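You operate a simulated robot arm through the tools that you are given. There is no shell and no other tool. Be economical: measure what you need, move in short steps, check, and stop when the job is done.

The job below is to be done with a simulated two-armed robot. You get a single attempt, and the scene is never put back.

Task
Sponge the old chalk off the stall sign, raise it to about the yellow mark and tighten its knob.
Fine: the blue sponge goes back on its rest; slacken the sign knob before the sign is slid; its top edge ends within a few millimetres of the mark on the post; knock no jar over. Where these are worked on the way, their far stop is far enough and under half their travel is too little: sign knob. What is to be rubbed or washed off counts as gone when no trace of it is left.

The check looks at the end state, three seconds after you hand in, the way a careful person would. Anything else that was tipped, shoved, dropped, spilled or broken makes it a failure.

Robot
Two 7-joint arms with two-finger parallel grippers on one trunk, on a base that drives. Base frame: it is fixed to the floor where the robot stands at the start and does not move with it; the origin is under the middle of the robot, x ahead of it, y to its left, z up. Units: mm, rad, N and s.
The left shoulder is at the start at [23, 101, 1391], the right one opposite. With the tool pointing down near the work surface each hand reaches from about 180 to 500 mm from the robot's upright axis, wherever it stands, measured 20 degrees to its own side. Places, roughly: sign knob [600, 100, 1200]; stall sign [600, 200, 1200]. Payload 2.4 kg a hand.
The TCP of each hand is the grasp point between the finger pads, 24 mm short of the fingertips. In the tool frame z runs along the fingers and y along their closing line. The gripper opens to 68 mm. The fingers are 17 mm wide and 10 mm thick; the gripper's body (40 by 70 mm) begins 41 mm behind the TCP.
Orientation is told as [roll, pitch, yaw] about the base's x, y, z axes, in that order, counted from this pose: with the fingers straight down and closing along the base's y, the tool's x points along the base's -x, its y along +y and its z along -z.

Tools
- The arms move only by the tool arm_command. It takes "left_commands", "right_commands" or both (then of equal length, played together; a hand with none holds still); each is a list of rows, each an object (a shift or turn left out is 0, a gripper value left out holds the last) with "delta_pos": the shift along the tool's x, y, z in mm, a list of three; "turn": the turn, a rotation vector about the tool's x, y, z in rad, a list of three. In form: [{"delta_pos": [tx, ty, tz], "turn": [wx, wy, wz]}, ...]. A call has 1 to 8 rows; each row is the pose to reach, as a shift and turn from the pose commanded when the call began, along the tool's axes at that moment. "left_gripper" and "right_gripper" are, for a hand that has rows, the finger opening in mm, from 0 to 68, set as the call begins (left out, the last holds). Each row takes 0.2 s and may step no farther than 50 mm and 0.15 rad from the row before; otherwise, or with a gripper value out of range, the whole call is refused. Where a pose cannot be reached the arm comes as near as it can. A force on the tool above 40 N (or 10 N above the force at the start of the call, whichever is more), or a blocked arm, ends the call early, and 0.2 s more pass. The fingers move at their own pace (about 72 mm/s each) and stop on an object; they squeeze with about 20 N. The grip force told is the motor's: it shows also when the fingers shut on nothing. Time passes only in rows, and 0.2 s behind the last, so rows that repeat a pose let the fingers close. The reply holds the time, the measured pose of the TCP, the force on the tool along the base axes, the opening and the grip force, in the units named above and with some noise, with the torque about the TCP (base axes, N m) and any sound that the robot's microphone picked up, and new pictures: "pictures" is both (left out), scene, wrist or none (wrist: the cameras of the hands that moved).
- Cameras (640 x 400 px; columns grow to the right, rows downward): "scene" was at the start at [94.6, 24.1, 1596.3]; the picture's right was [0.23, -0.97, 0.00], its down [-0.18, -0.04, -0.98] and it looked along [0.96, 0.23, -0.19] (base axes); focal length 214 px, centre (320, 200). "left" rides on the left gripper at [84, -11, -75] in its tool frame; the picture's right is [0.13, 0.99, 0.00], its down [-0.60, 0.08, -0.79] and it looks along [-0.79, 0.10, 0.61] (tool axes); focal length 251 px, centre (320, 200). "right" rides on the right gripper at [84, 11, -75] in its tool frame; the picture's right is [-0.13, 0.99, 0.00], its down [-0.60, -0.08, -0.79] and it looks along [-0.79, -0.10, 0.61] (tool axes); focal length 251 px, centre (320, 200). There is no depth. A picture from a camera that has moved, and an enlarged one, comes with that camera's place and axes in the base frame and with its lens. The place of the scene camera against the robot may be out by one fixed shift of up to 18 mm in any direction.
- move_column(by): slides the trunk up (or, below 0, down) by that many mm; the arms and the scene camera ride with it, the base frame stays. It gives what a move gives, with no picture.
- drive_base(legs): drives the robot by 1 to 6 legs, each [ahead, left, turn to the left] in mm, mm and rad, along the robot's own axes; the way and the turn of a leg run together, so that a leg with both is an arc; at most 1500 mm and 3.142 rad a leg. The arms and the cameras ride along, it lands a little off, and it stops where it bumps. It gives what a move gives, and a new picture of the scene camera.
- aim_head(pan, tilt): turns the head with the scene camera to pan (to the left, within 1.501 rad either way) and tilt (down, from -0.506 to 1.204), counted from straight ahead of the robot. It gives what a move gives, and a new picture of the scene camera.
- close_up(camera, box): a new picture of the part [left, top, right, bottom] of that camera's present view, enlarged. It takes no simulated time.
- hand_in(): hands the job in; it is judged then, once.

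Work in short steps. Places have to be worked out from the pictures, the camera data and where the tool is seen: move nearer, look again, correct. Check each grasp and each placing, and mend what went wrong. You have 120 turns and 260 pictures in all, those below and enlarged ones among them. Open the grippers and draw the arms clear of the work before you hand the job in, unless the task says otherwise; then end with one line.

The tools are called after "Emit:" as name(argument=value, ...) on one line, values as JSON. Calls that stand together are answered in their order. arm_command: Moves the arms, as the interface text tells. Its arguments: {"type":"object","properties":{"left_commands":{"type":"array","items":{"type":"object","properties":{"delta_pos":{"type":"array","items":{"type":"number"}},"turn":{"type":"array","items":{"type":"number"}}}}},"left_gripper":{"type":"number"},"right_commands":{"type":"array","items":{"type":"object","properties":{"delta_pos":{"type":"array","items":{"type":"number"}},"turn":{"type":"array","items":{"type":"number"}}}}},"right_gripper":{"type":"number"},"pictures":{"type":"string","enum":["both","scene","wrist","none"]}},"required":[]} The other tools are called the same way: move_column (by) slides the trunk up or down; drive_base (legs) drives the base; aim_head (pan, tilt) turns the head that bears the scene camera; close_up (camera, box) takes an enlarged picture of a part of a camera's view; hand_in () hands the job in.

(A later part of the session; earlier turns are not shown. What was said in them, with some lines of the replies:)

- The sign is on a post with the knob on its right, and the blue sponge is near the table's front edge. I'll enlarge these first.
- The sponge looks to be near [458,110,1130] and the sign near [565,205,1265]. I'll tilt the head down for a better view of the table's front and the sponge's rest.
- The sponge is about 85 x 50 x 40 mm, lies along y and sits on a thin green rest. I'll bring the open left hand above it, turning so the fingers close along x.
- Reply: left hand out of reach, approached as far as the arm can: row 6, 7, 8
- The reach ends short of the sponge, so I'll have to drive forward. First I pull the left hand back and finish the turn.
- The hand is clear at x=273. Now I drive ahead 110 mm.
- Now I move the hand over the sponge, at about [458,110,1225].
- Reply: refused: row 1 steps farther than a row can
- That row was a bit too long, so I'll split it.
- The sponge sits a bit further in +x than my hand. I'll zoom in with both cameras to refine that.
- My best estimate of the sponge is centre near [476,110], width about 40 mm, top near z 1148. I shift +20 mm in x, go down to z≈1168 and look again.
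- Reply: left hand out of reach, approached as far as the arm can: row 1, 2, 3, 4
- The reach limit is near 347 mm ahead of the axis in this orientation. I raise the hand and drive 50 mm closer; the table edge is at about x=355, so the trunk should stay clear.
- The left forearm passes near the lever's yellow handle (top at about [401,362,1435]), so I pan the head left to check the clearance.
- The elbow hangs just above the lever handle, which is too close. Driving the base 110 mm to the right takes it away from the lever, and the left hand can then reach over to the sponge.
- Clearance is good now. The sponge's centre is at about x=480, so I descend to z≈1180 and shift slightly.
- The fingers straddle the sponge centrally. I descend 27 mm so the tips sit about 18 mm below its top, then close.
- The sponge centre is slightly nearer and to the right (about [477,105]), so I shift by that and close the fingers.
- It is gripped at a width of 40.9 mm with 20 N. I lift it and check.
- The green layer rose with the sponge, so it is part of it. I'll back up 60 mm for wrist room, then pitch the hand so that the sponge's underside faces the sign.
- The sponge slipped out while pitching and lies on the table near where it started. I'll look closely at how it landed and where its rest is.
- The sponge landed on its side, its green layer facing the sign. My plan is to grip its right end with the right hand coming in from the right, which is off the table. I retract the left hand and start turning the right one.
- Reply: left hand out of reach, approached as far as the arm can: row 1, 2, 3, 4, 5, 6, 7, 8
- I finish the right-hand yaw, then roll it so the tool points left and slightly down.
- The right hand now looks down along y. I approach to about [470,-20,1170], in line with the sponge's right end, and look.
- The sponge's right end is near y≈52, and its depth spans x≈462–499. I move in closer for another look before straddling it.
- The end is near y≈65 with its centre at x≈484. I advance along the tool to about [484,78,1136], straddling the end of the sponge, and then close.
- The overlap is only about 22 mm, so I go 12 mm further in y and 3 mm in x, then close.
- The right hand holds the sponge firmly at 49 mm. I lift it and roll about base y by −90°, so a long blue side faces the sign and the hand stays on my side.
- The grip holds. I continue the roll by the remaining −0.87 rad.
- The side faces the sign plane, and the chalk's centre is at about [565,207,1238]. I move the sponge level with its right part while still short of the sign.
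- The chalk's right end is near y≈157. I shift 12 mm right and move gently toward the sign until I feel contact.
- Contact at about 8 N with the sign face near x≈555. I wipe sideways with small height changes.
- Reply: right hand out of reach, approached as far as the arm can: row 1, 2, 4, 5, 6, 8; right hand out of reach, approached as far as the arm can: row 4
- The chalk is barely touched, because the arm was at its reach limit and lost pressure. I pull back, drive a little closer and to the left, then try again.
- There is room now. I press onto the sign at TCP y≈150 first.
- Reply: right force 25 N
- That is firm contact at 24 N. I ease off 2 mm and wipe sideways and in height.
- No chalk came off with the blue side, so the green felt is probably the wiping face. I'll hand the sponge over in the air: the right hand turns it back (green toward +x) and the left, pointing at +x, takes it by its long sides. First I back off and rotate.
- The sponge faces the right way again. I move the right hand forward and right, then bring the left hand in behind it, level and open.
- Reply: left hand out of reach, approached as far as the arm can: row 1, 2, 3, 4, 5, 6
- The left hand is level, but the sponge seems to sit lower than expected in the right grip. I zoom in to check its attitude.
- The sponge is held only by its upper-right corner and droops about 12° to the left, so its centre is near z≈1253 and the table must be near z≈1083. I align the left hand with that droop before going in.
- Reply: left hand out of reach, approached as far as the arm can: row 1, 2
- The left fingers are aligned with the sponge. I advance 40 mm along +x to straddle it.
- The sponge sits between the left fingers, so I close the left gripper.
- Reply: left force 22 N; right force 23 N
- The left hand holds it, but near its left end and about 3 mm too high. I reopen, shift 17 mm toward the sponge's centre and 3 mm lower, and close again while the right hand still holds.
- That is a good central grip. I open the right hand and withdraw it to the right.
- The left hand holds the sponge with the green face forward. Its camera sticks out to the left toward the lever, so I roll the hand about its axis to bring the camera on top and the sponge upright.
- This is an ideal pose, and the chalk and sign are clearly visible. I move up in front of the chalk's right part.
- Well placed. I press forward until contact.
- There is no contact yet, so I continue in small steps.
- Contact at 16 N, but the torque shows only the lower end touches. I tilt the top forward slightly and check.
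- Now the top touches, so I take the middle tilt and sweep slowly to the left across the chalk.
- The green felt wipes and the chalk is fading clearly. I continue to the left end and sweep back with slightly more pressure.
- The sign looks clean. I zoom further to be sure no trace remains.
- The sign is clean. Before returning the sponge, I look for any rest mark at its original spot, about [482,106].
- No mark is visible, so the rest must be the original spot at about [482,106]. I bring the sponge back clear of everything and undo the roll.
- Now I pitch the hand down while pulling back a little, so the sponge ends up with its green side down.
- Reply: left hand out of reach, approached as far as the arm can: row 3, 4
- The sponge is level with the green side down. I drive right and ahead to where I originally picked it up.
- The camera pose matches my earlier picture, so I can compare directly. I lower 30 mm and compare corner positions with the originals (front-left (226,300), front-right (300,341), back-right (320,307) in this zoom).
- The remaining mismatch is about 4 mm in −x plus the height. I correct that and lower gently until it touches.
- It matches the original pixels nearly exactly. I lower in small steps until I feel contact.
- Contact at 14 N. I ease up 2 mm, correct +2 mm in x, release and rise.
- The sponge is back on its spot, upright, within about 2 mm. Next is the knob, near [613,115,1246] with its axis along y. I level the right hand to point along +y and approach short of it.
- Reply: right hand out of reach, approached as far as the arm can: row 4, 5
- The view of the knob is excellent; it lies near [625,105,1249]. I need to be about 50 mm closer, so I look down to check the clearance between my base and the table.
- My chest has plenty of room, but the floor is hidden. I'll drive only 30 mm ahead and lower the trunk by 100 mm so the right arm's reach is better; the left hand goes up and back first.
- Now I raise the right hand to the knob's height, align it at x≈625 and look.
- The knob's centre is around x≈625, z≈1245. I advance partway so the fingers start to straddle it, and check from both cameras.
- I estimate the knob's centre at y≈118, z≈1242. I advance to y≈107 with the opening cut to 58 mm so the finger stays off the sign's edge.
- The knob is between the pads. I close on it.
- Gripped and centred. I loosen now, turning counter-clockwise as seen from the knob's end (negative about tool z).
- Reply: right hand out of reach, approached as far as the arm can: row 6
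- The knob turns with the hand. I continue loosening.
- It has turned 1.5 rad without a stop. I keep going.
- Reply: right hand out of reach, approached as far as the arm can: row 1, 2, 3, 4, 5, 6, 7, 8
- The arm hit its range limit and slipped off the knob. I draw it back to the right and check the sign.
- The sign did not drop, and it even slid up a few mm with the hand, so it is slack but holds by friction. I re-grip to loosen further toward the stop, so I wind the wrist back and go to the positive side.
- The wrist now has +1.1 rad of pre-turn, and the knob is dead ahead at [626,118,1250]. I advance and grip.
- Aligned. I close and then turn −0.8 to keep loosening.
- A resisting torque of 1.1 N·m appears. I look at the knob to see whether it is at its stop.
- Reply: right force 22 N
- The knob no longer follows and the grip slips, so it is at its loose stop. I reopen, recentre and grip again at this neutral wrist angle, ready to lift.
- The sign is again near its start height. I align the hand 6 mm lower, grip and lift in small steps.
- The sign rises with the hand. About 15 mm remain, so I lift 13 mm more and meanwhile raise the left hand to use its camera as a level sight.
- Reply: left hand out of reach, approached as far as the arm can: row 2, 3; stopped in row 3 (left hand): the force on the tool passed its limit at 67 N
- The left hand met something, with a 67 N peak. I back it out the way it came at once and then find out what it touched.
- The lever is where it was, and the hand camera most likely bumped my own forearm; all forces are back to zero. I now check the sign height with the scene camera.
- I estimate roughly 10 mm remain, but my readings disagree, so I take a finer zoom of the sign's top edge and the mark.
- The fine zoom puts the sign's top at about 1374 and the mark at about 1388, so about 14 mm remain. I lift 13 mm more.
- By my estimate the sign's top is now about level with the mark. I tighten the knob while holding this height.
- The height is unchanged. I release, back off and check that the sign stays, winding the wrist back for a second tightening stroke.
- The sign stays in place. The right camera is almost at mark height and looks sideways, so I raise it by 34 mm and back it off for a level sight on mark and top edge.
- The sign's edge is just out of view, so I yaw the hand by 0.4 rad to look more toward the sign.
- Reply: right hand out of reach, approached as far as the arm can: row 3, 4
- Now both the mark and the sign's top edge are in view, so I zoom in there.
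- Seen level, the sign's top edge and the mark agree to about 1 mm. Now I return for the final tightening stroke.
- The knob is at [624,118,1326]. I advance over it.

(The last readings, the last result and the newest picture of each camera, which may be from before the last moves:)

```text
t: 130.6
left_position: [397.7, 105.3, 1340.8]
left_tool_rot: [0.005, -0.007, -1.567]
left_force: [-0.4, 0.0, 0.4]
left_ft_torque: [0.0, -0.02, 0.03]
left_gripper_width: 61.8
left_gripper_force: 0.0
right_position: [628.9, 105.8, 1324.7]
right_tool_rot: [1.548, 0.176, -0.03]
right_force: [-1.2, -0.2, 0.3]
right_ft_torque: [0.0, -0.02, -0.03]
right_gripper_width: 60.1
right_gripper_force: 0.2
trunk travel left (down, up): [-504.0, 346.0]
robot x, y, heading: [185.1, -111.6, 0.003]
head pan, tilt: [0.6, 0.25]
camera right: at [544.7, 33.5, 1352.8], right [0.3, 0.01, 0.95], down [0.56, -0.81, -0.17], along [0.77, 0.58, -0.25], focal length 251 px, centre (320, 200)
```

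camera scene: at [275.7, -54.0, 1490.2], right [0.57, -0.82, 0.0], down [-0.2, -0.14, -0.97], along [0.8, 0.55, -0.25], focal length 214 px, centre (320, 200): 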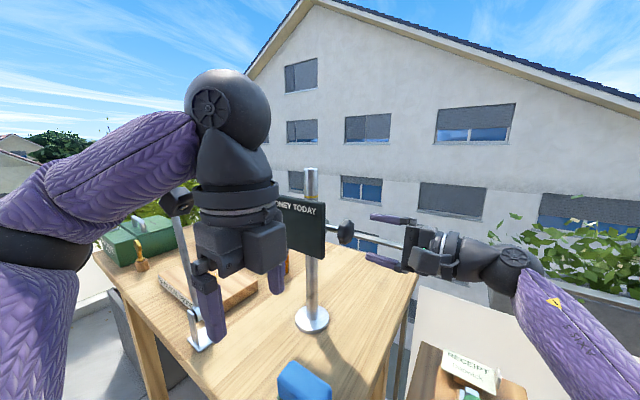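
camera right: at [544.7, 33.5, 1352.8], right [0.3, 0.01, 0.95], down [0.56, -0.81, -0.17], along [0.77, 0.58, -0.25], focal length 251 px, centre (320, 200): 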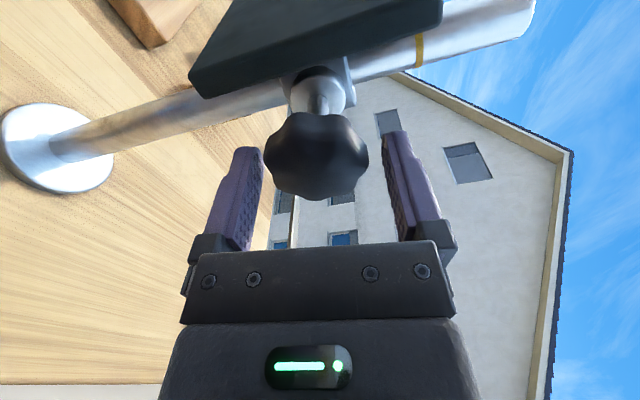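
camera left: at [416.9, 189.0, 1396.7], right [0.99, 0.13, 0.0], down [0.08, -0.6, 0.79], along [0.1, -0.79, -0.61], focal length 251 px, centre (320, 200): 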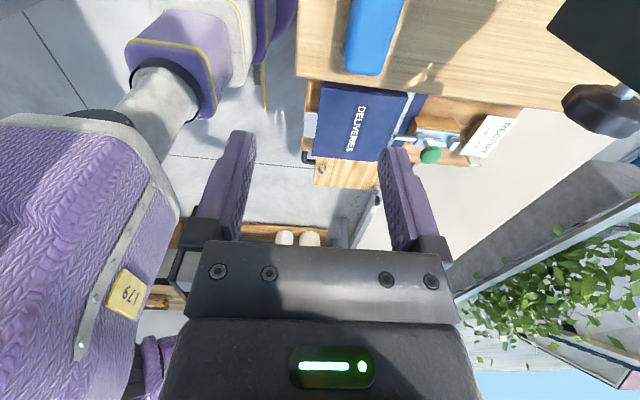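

The hand is about 1.6 mm too high relative to the knob. I correct that so closing doesn't push the sign, then close.

Emit:
arm_command(right_commands=[{"delta_pos": [3, -1.6, 1]}, {"delta_pos": [3, -1.6, 1]}], pictures="none")

Emit:
arm_command(right_commands=[{"delta_pos": [0, 0, 0]}, {"delta_pos": [0, 0, 0]}, {"delta_pos": [0, 0, 0]}], right_gripper=25, pictures="none")

Emit:
close_up(camera="scene", box=[300, 180, 336, 220])

```text
t: 131.2
left_position: [398.8, 106.9, 1341.1]
left_tool_rot: [0.007, -0.007, -1.568]
left_force: [-0.7, -0.3, -0.9]
left_ft_torque: [0.03, 0.03, 0.01]
left_gripper_width: 61.9
left_gripper_force: 0.0
right_position: [624.8, 107.6, 1324.8]
right_tool_rot: [1.548, 0.175, -0.03]
right_force: [0.6, 0.1, -0.1]
right_ft_torque: [0.03, 0.0, 0.01]
right_gripper_width: 59.9
right_gripper_force: 0.2
trunk travel left (down, up): [-504.0, 346.0]
robot x, y, heading: [189.6, -112.1, 0.003]
head pan, tilt: [0.6, 0.25]
```

```text
t: 132.0
left_position: [396.9, 107.1, 1339.6]
left_tool_rot: [0.004, -0.007, -1.568]
left_force: [-0.4, 0.0, 0.5]
left_ft_torque: [0.03, 0.0, -0.02]
left_gripper_width: 61.8
left_gripper_force: 0.2
right_position: [625.6, 106.9, 1323.8]
right_tool_rot: [1.547, 0.174, -0.029]
right_force: [-1.4, -1.0, -3.6]
right_ft_torque: [0.37, -0.01, -0.12]
right_gripper_width: 45.5
right_gripper_force: 44.7
trunk travel left (down, up): [-504.0, 346.0]
robot x, y, heading: [189.0, -108.2, -0.008]
head pan, tilt: [0.6, 0.25]
```

```text
10.00 times, centred on (318, 200) of scene
camera zoom: at [275.7, -54.0, 1490.2], right [0.57, -0.82, 0.0], down [-0.2, -0.14, -0.97], along [0.8, 0.55, -0.25], focal length 2145 px, centre (340, 200)
```

zoom: 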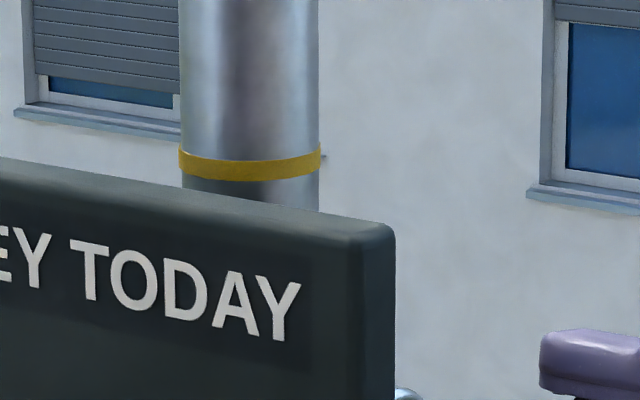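

The sign did not move (top corner at row 222, as before). I tighten with the second stroke.

Emit:
arm_command(right_commands=[{"turn": [0, 0, 0.13]}, {"turn": [0, 0, 0.26]}, {"turn": [0, 0, 0.39]}, {"turn": [0, 0, 0.52]}, {"turn": [0, 0, 0.65]}, {"turn": [0, 0, 0.78]}, {"turn": [0, 0, 0.91]}, {"turn": [0, 0, 1.04]}], pictures="wrist")

Emit:
close_up(camera="scene", box=[300, 180, 336, 220])

```text
t: 133.8
left_position: [397.1, 107.5, 1339.0]
left_tool_rot: [0.006, -0.008, -1.567]
left_force: [-0.4, 1.0, 1.0]
left_ft_torque: [-0.03, -0.04, 0.01]
left_gripper_width: 61.9
left_gripper_force: 0.1
right_position: [624.1, 107.0, 1324.0]
right_tool_rot: [1.51, 1.213, -0.085]
right_force: [-1.4, 0.1, -2.0]
right_ft_torque: [-0.61, -0.82, 0.3]
right_gripper_width: 45.6
right_gripper_force: 45.4
trunk travel left (down, up): [-504.0, 346.0]
robot x, y, heading: [186.5, -111.9, -0.001]
head pan, tilt: [0.6, 0.25]
camera right: at [602.8, 34.5, 1409.4], right [0.97, -0.02, 0.23], down [0.12, -0.81, -0.58], along [0.19, 0.59, -0.79], focal length 251 px, centre (320, 200)
```

right: 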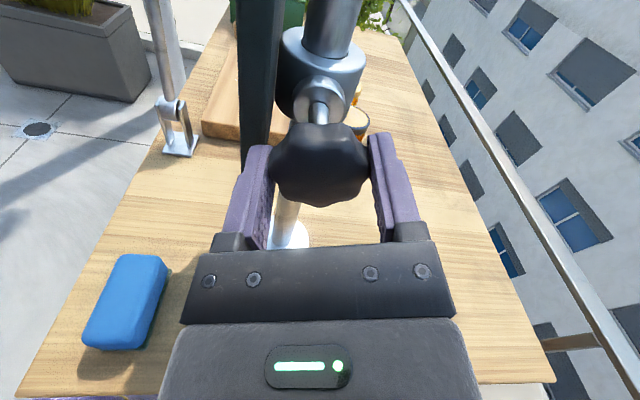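

```text
10.00 times, centred on (318, 200) of scene
camera zoom: at [275.3, -53.6, 1490.3], right [0.57, -0.82, 0.0], down [-0.2, -0.14, -0.97], along [0.8, 0.55, -0.25], focal length 2145 px, centre (340, 200)
```

zoom: 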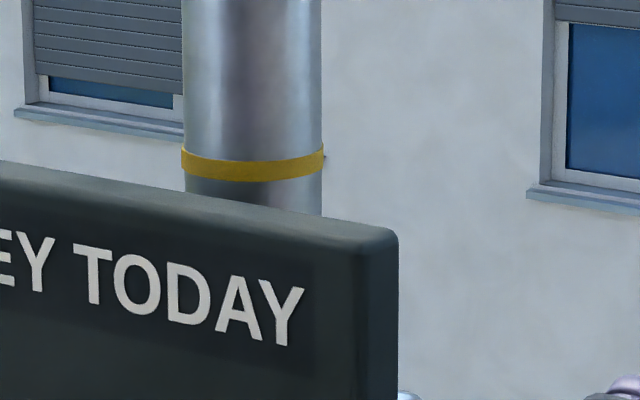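

A resisting torque of 0.8 N·m has appeared. I turn a bit further to reach the tight stop firmly.

Emit:
arm_command(right_commands=[{"turn": [0, 0, 0.1]}, {"turn": [0, 0, 0.2]}, {"turn": [0, 0, 0.3]}, {"turn": [0, 0, 0.4]}], pictures="wrist")

Emit:
close_up(camera="scene", box=[300, 180, 336, 220])

```text
t: 134.8
left_position: [398.0, 106.0, 1341.2]
left_tool_rot: [0.006, -0.007, -1.568]
left_force: [-0.3, 0.1, 1.0]
left_ft_torque: [-0.03, -0.01, 0.0]
left_gripper_width: 62.0
left_gripper_force: 0.0
right_position: [624.3, 107.1, 1322.9]
right_tool_rot: [-1.105, 1.523, -2.702]
right_force: [1.0, -1.1, -0.7]
right_ft_torque: [-0.44, -1.26, 0.63]
right_gripper_width: 44.1
right_gripper_force: 44.3
trunk travel left (down, up): [-504.0, 346.0]
robot x, y, heading: [191.3, -110.9, -0.001]
head pan, tilt: [0.6, 0.25]
camera right: at [636.7, 33.8, 1409.7], right [0.98, -0.03, -0.17], down [-0.13, -0.8, -0.58], along [-0.12, 0.6, -0.79], focal length 251 px, centre (320, 200)
```

right: 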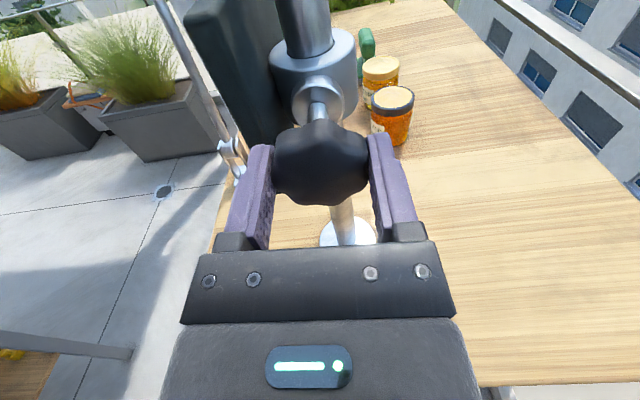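

```text
10.00 times, centred on (318, 200) of scene
camera zoom: at [275.7, -54.2, 1490.3], right [0.57, -0.82, 0.0], down [-0.2, -0.14, -0.97], along [0.8, 0.55, -0.25], focal length 2145 px, centre (340, 200)
```

zoom: 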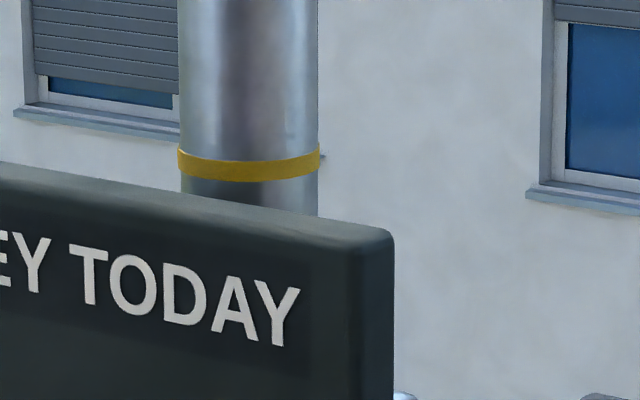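

Torque is up to 1.3 N·m. I do one more push, comparing the knob's lobes with the hand to see whether it only slips.

Emit:
arm_command(right_commands=[{"turn": [0, 0, 0.12]}, {"turn": [0, 0, 0.24]}, {"turn": [0, 0, 0.36]}, {"turn": [0, 0, 0.48]}], pictures="wrist")

Emit:
close_up(camera="scene", box=[300, 180, 336, 220])

```text
t: 135.8
left_position: [398.5, 105.9, 1339.6]
left_tool_rot: [0.004, -0.007, -1.567]
left_force: [0.0, -0.4, -0.7]
left_ft_torque: [0.0, 0.01, -0.05]
left_gripper_width: 62.0
left_gripper_force: 0.1
right_position: [625.3, 107.6, 1322.1]
right_tool_rot: [-1.526, 1.043, -3.13]
right_force: [0.2, -0.5, -0.5]
right_ft_torque: [0.18, -0.24, 0.63]
right_gripper_width: 45.1
right_gripper_force: 44.9
trunk travel left (down, up): [-504.0, 346.0]
robot x, y, heading: [186.4, -108.8, 0.005]
head pan, tilt: [0.6, 0.25]
camera right: at [673.8, 32.7, 1392.8], right [0.79, -0.03, -0.61], down [-0.39, -0.79, -0.47], along [-0.47, 0.61, -0.64], focal length 251 px, centre (320, 200)
```

right: 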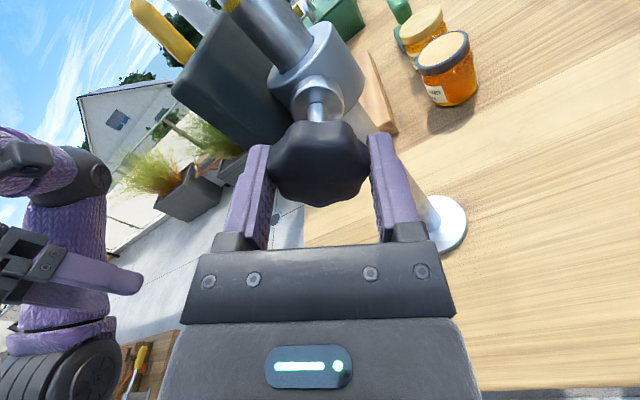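

```text
10.00 times, centred on (318, 200) of scene
camera zoom: at [275.7, -53.8, 1490.2], right [0.57, -0.82, 0.0], down [-0.2, -0.14, -0.97], along [0.8, 0.55, -0.25], focal length 2145 px, centre (340, 200)
```

zoom: 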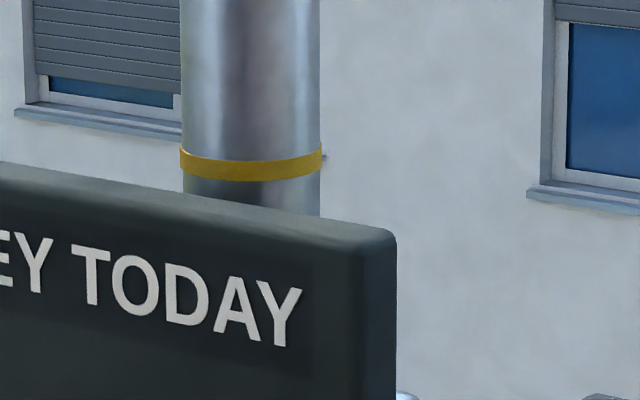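

The fingers slip over the lobes now, so the knob is at its tight stop and the sign hasn't moved. I open and withdraw the right hand.

Emit:
arm_command(right_commands=[{"delta_pos": [0, 0, 0]}, {"delta_pos": [0, 0, 0]}, {"delta_pos": [0, 0, -30]}, {"delta_pos": [0, 0, -70]}, {"delta_pos": [0, 0, -110]}, {"delta_pos": [0, 0, -150]}], right_gripper=66, pictures="none")

Emit:
drive_base(legs=[[-120, 0, 0]])

Emit:
close_up(camera="scene", box=[200, 130, 400, 320])

```text
t: 137.2
left_position: [398.5, 106.0, 1340.5]
left_tool_rot: [0.004, -0.006, -1.567]
left_force: [-0.5, -0.7, 0.3]
left_ft_torque: [-0.04, -0.03, -0.02]
left_gripper_width: 62.0
left_gripper_force: 0.1
right_position: [620.3, -41.7, 1327.5]
right_tool_rot: [-1.529, 1.047, -3.129]
right_force: [0.8, 0.1, 0.3]
right_ft_torque: [-0.04, 0.01, 0.0]
right_gripper_width: 66.1
right_gripper_force: 0.1
trunk travel left (down, up): [-504.0, 346.0]
robot x, y, heading: [187.7, -107.6, -0.001]
head pan, tilt: [0.6, 0.25]
```

```text
t: 138.4
left_position: [275.9, 106.6, 1340.7]
left_tool_rot: [0.008, -0.007, -1.568]
left_force: [-0.6, -0.5, -0.2]
left_ft_torque: [0.0, -0.02, -0.01]
left_gripper_width: 62.2
left_gripper_force: 0.0
right_position: [498.1, -42.7, 1328.4]
right_tool_rot: [-1.528, 1.047, -3.131]
right_force: [-0.4, 0.0, 0.8]
right_ft_torque: [-0.02, -0.03, -0.03]
right_gripper_width: 65.9
right_gripper_force: 0.0
trunk travel left (down, up): [-504.0, 346.0]
robot x, y, heading: [64.0, -104.7, 0.004]
head pan, tilt: [0.6, 0.25]
camera scene: at [153.1, -54.1, 1490.3], right [0.56, -0.83, 0.0], down [-0.2, -0.14, -0.97], along [0.8, 0.55, -0.25], focal length 214 px, centre (320, 200)
```

scene: 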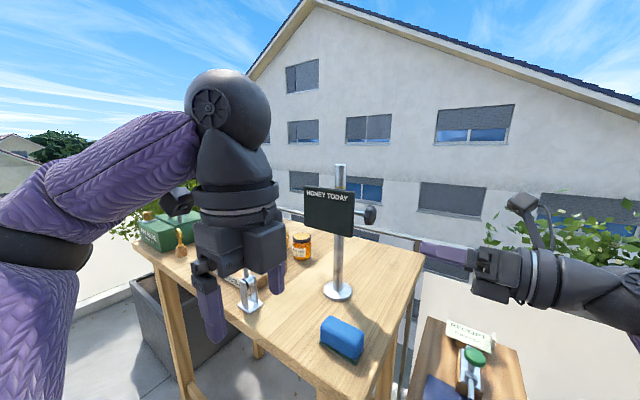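

```text
2.11 times, centred on (300, 225) of scene
camera zoom: at [153.1, -54.1, 1490.3], right [0.56, -0.83, 0.0], down [-0.2, -0.14, -0.97], along [0.8, 0.55, -0.25], focal length 452 px, centre (362, 147)
```

zoom: 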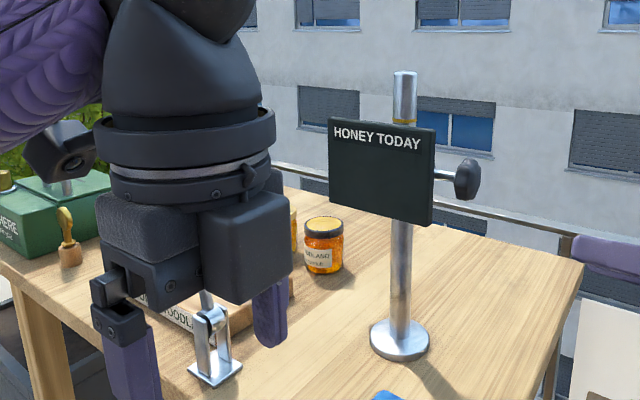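

Everything looks in order. For a final level check I lower the trunk 100 mm, which puts the scene camera at mark height.

Emit:
move_column(by=-98)

Emit:
aim_head(pan=0.5, tilt=0.1)

Emit:
close_up(camera="scene", box=[270, 140, 360, 240])

```text
t: 139.7
left_position: [276.1, 106.5, 1243.1]
left_tool_rot: [0.006, -0.006, -1.57]
left_force: [0.3, -0.1, -0.1]
left_ft_torque: [-0.02, 0.04, 0.02]
left_gripper_width: 62.1
left_gripper_force: 0.1
right_position: [498.9, -42.3, 1229.9]
right_tool_rot: [-1.526, 1.047, -3.133]
right_force: [-0.8, 0.2, -0.1]
right_ft_torque: [0.03, 0.02, 0.02]
right_gripper_width: 65.8
right_gripper_force: 0.1
trunk travel left (down, up): [-406.0, 444.0]
robot x, y, heading: [67.7, -107.8, -0.002]
head pan, tilt: [0.6, 0.25]
```

```text
t: 140.4
left_position: [277.6, 106.9, 1243.0]
left_tool_rot: [0.005, -0.007, -1.568]
left_force: [-0.6, 0.4, 0.5]
left_ft_torque: [0.03, 0.01, -0.02]
left_gripper_width: 62.0
left_gripper_force: 0.1
right_position: [500.2, -43.5, 1230.3]
right_tool_rot: [-1.526, 1.047, -3.132]
right_force: [0.4, -0.2, 0.1]
right_ft_torque: [0.02, -0.03, -0.02]
right_gripper_width: 66.1
right_gripper_force: 0.0
trunk travel left (down, up): [-406.0, 444.0]
robot x, y, heading: [68.1, -109.2, -0.0]
head pan, tilt: [0.499, 0.099]
camera scene: at [169.1, -62.8, 1405.6], right [0.48, -0.88, 0.0], down [-0.09, -0.05, -0.99], along [0.87, 0.48, -0.1], focal length 214 px, centre (320, 200)
```

scene: 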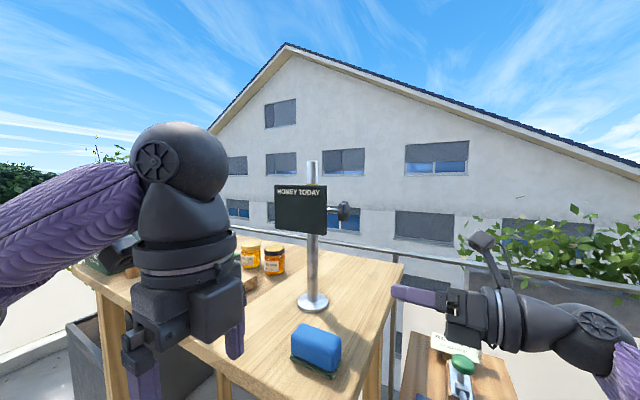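

```text
4.00 times, centred on (315, 190) of scene
camera zoom: at [169.1, -62.8, 1405.6], right [0.48, -0.88, 0.0], down [-0.09, -0.05, -0.99], along [0.87, 0.48, -0.1], focal length 858 px, centre (340, 240)
```

zoom: 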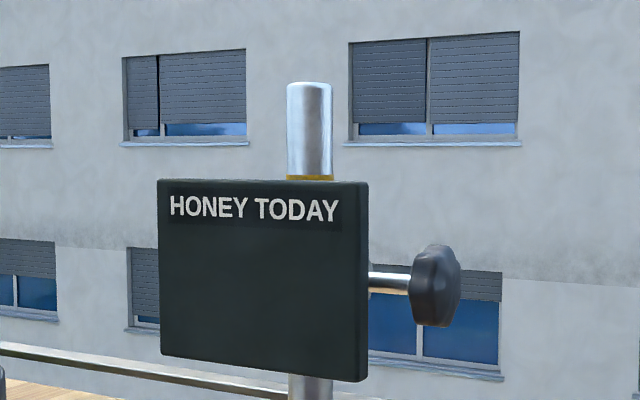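

The mark shows right at the sign's top edge, within about 1 mm. The jars and sponge stand upright. I back off to clear both arms and take a last look.

Emit:
drive_base(legs=[[-180, 0, 0]])

Emit:
aim_head(pan=0.35, tilt=0.3)

Emit:
close_up(camera="scene", box=[180, 120, 420, 300])

```text
t: 141.9
left_position: [95.5, 105.5, 1242.0]
left_tool_rot: [0.009, -0.007, -1.566]
left_force: [0.1, 0.1, -0.3]
left_ft_torque: [0.01, 0.01, -0.02]
left_gripper_width: 61.9
left_gripper_force: 0.0
right_position: [318.2, -40.4, 1229.9]
right_tool_rot: [-1.526, 1.047, -3.128]
right_force: [0.1, 0.3, -0.6]
right_ft_torque: [0.0, 0.01, -0.01]
right_gripper_width: 66.1
right_gripper_force: 0.0
trunk travel left (down, up): [-406.0, 444.0]
robot x, y, heading: [-114.0, -107.9, 0.001]
head pan, tilt: [0.499, 0.099]
camera scene: at [-12.5, -62.7, 1405.8], right [0.48, -0.88, 0.0], down [-0.09, -0.05, -1.0], along [0.87, 0.48, -0.1], focal length 214 px, centre (320, 200)
```

scene: 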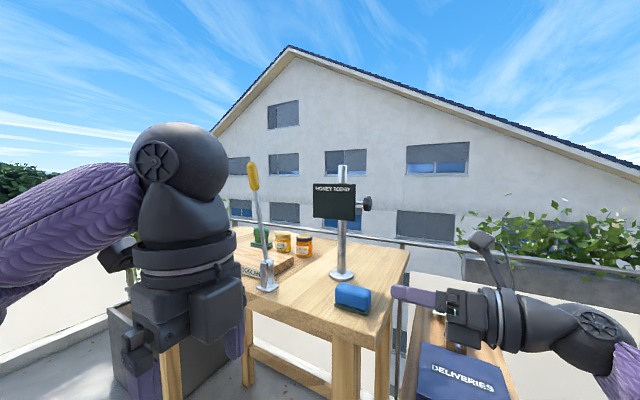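

```text
t: 142.7
left_position: [95.9, 106.7, 1242.6]
left_tool_rot: [0.002, -0.007, -1.565]
left_force: [-0.6, 0.0, -0.1]
left_ft_torque: [0.02, 0.03, 0.0]
left_gripper_width: 62.1
left_gripper_force: 0.0
right_position: [319.7, -42.0, 1229.9]
right_tool_rot: [-1.528, 1.049, -3.127]
right_force: [0.1, -0.5, 0.1]
right_ft_torque: [-0.01, 0.03, 0.02]
right_gripper_width: 66.1
right_gripper_force: 0.0
trunk travel left (down, up): [-406.0, 444.0]
robot x, y, heading: [-112.6, -108.2, 0.0]
head pan, tilt: [0.351, 0.3]
camera scene: at [-4.8, -74.6, 1387.1], right [0.35, -0.94, 0.0], down [-0.28, -0.1, -0.96], along [0.9, 0.33, -0.3], focal length 214 px, centre (320, 200)
```

scene: 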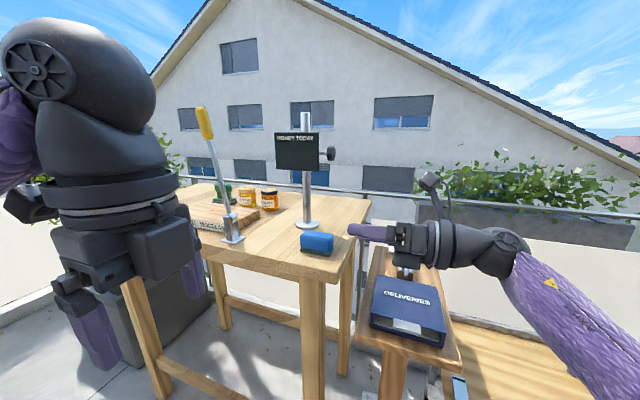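

```text
2.22 times, centred on (300, 210) of scene
camera zoom: at [-4.8, -74.6, 1387.1], right [0.35, -0.94, 0.0], down [-0.28, -0.1, -0.96], along [0.9, 0.33, -0.3], focal length 477 px, centre (364, 178)
```

zoom: 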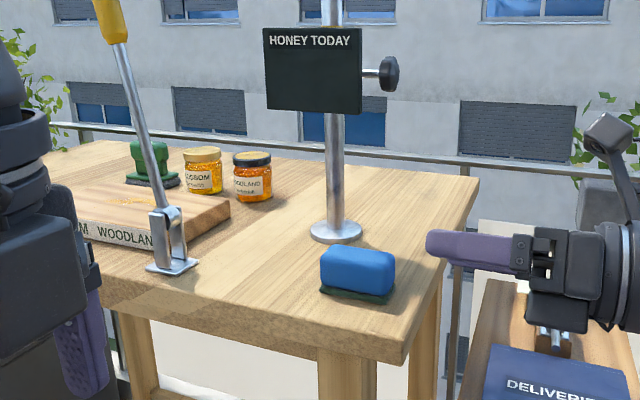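

The sign is clean and raised, its knob is tight, the sponge is back in place and the jars stand upright. Both arms are clear, so I hand in.

Emit:
hand_in()

```text
The job is handed in.
```

I handed the job in with the sign wiped clean, its top edge within about 1 mm of the yellow mark and its knob tight; I dropped the sponge once on the table, but it's back within about 2 mm of where it started, and no jar was knocked over.
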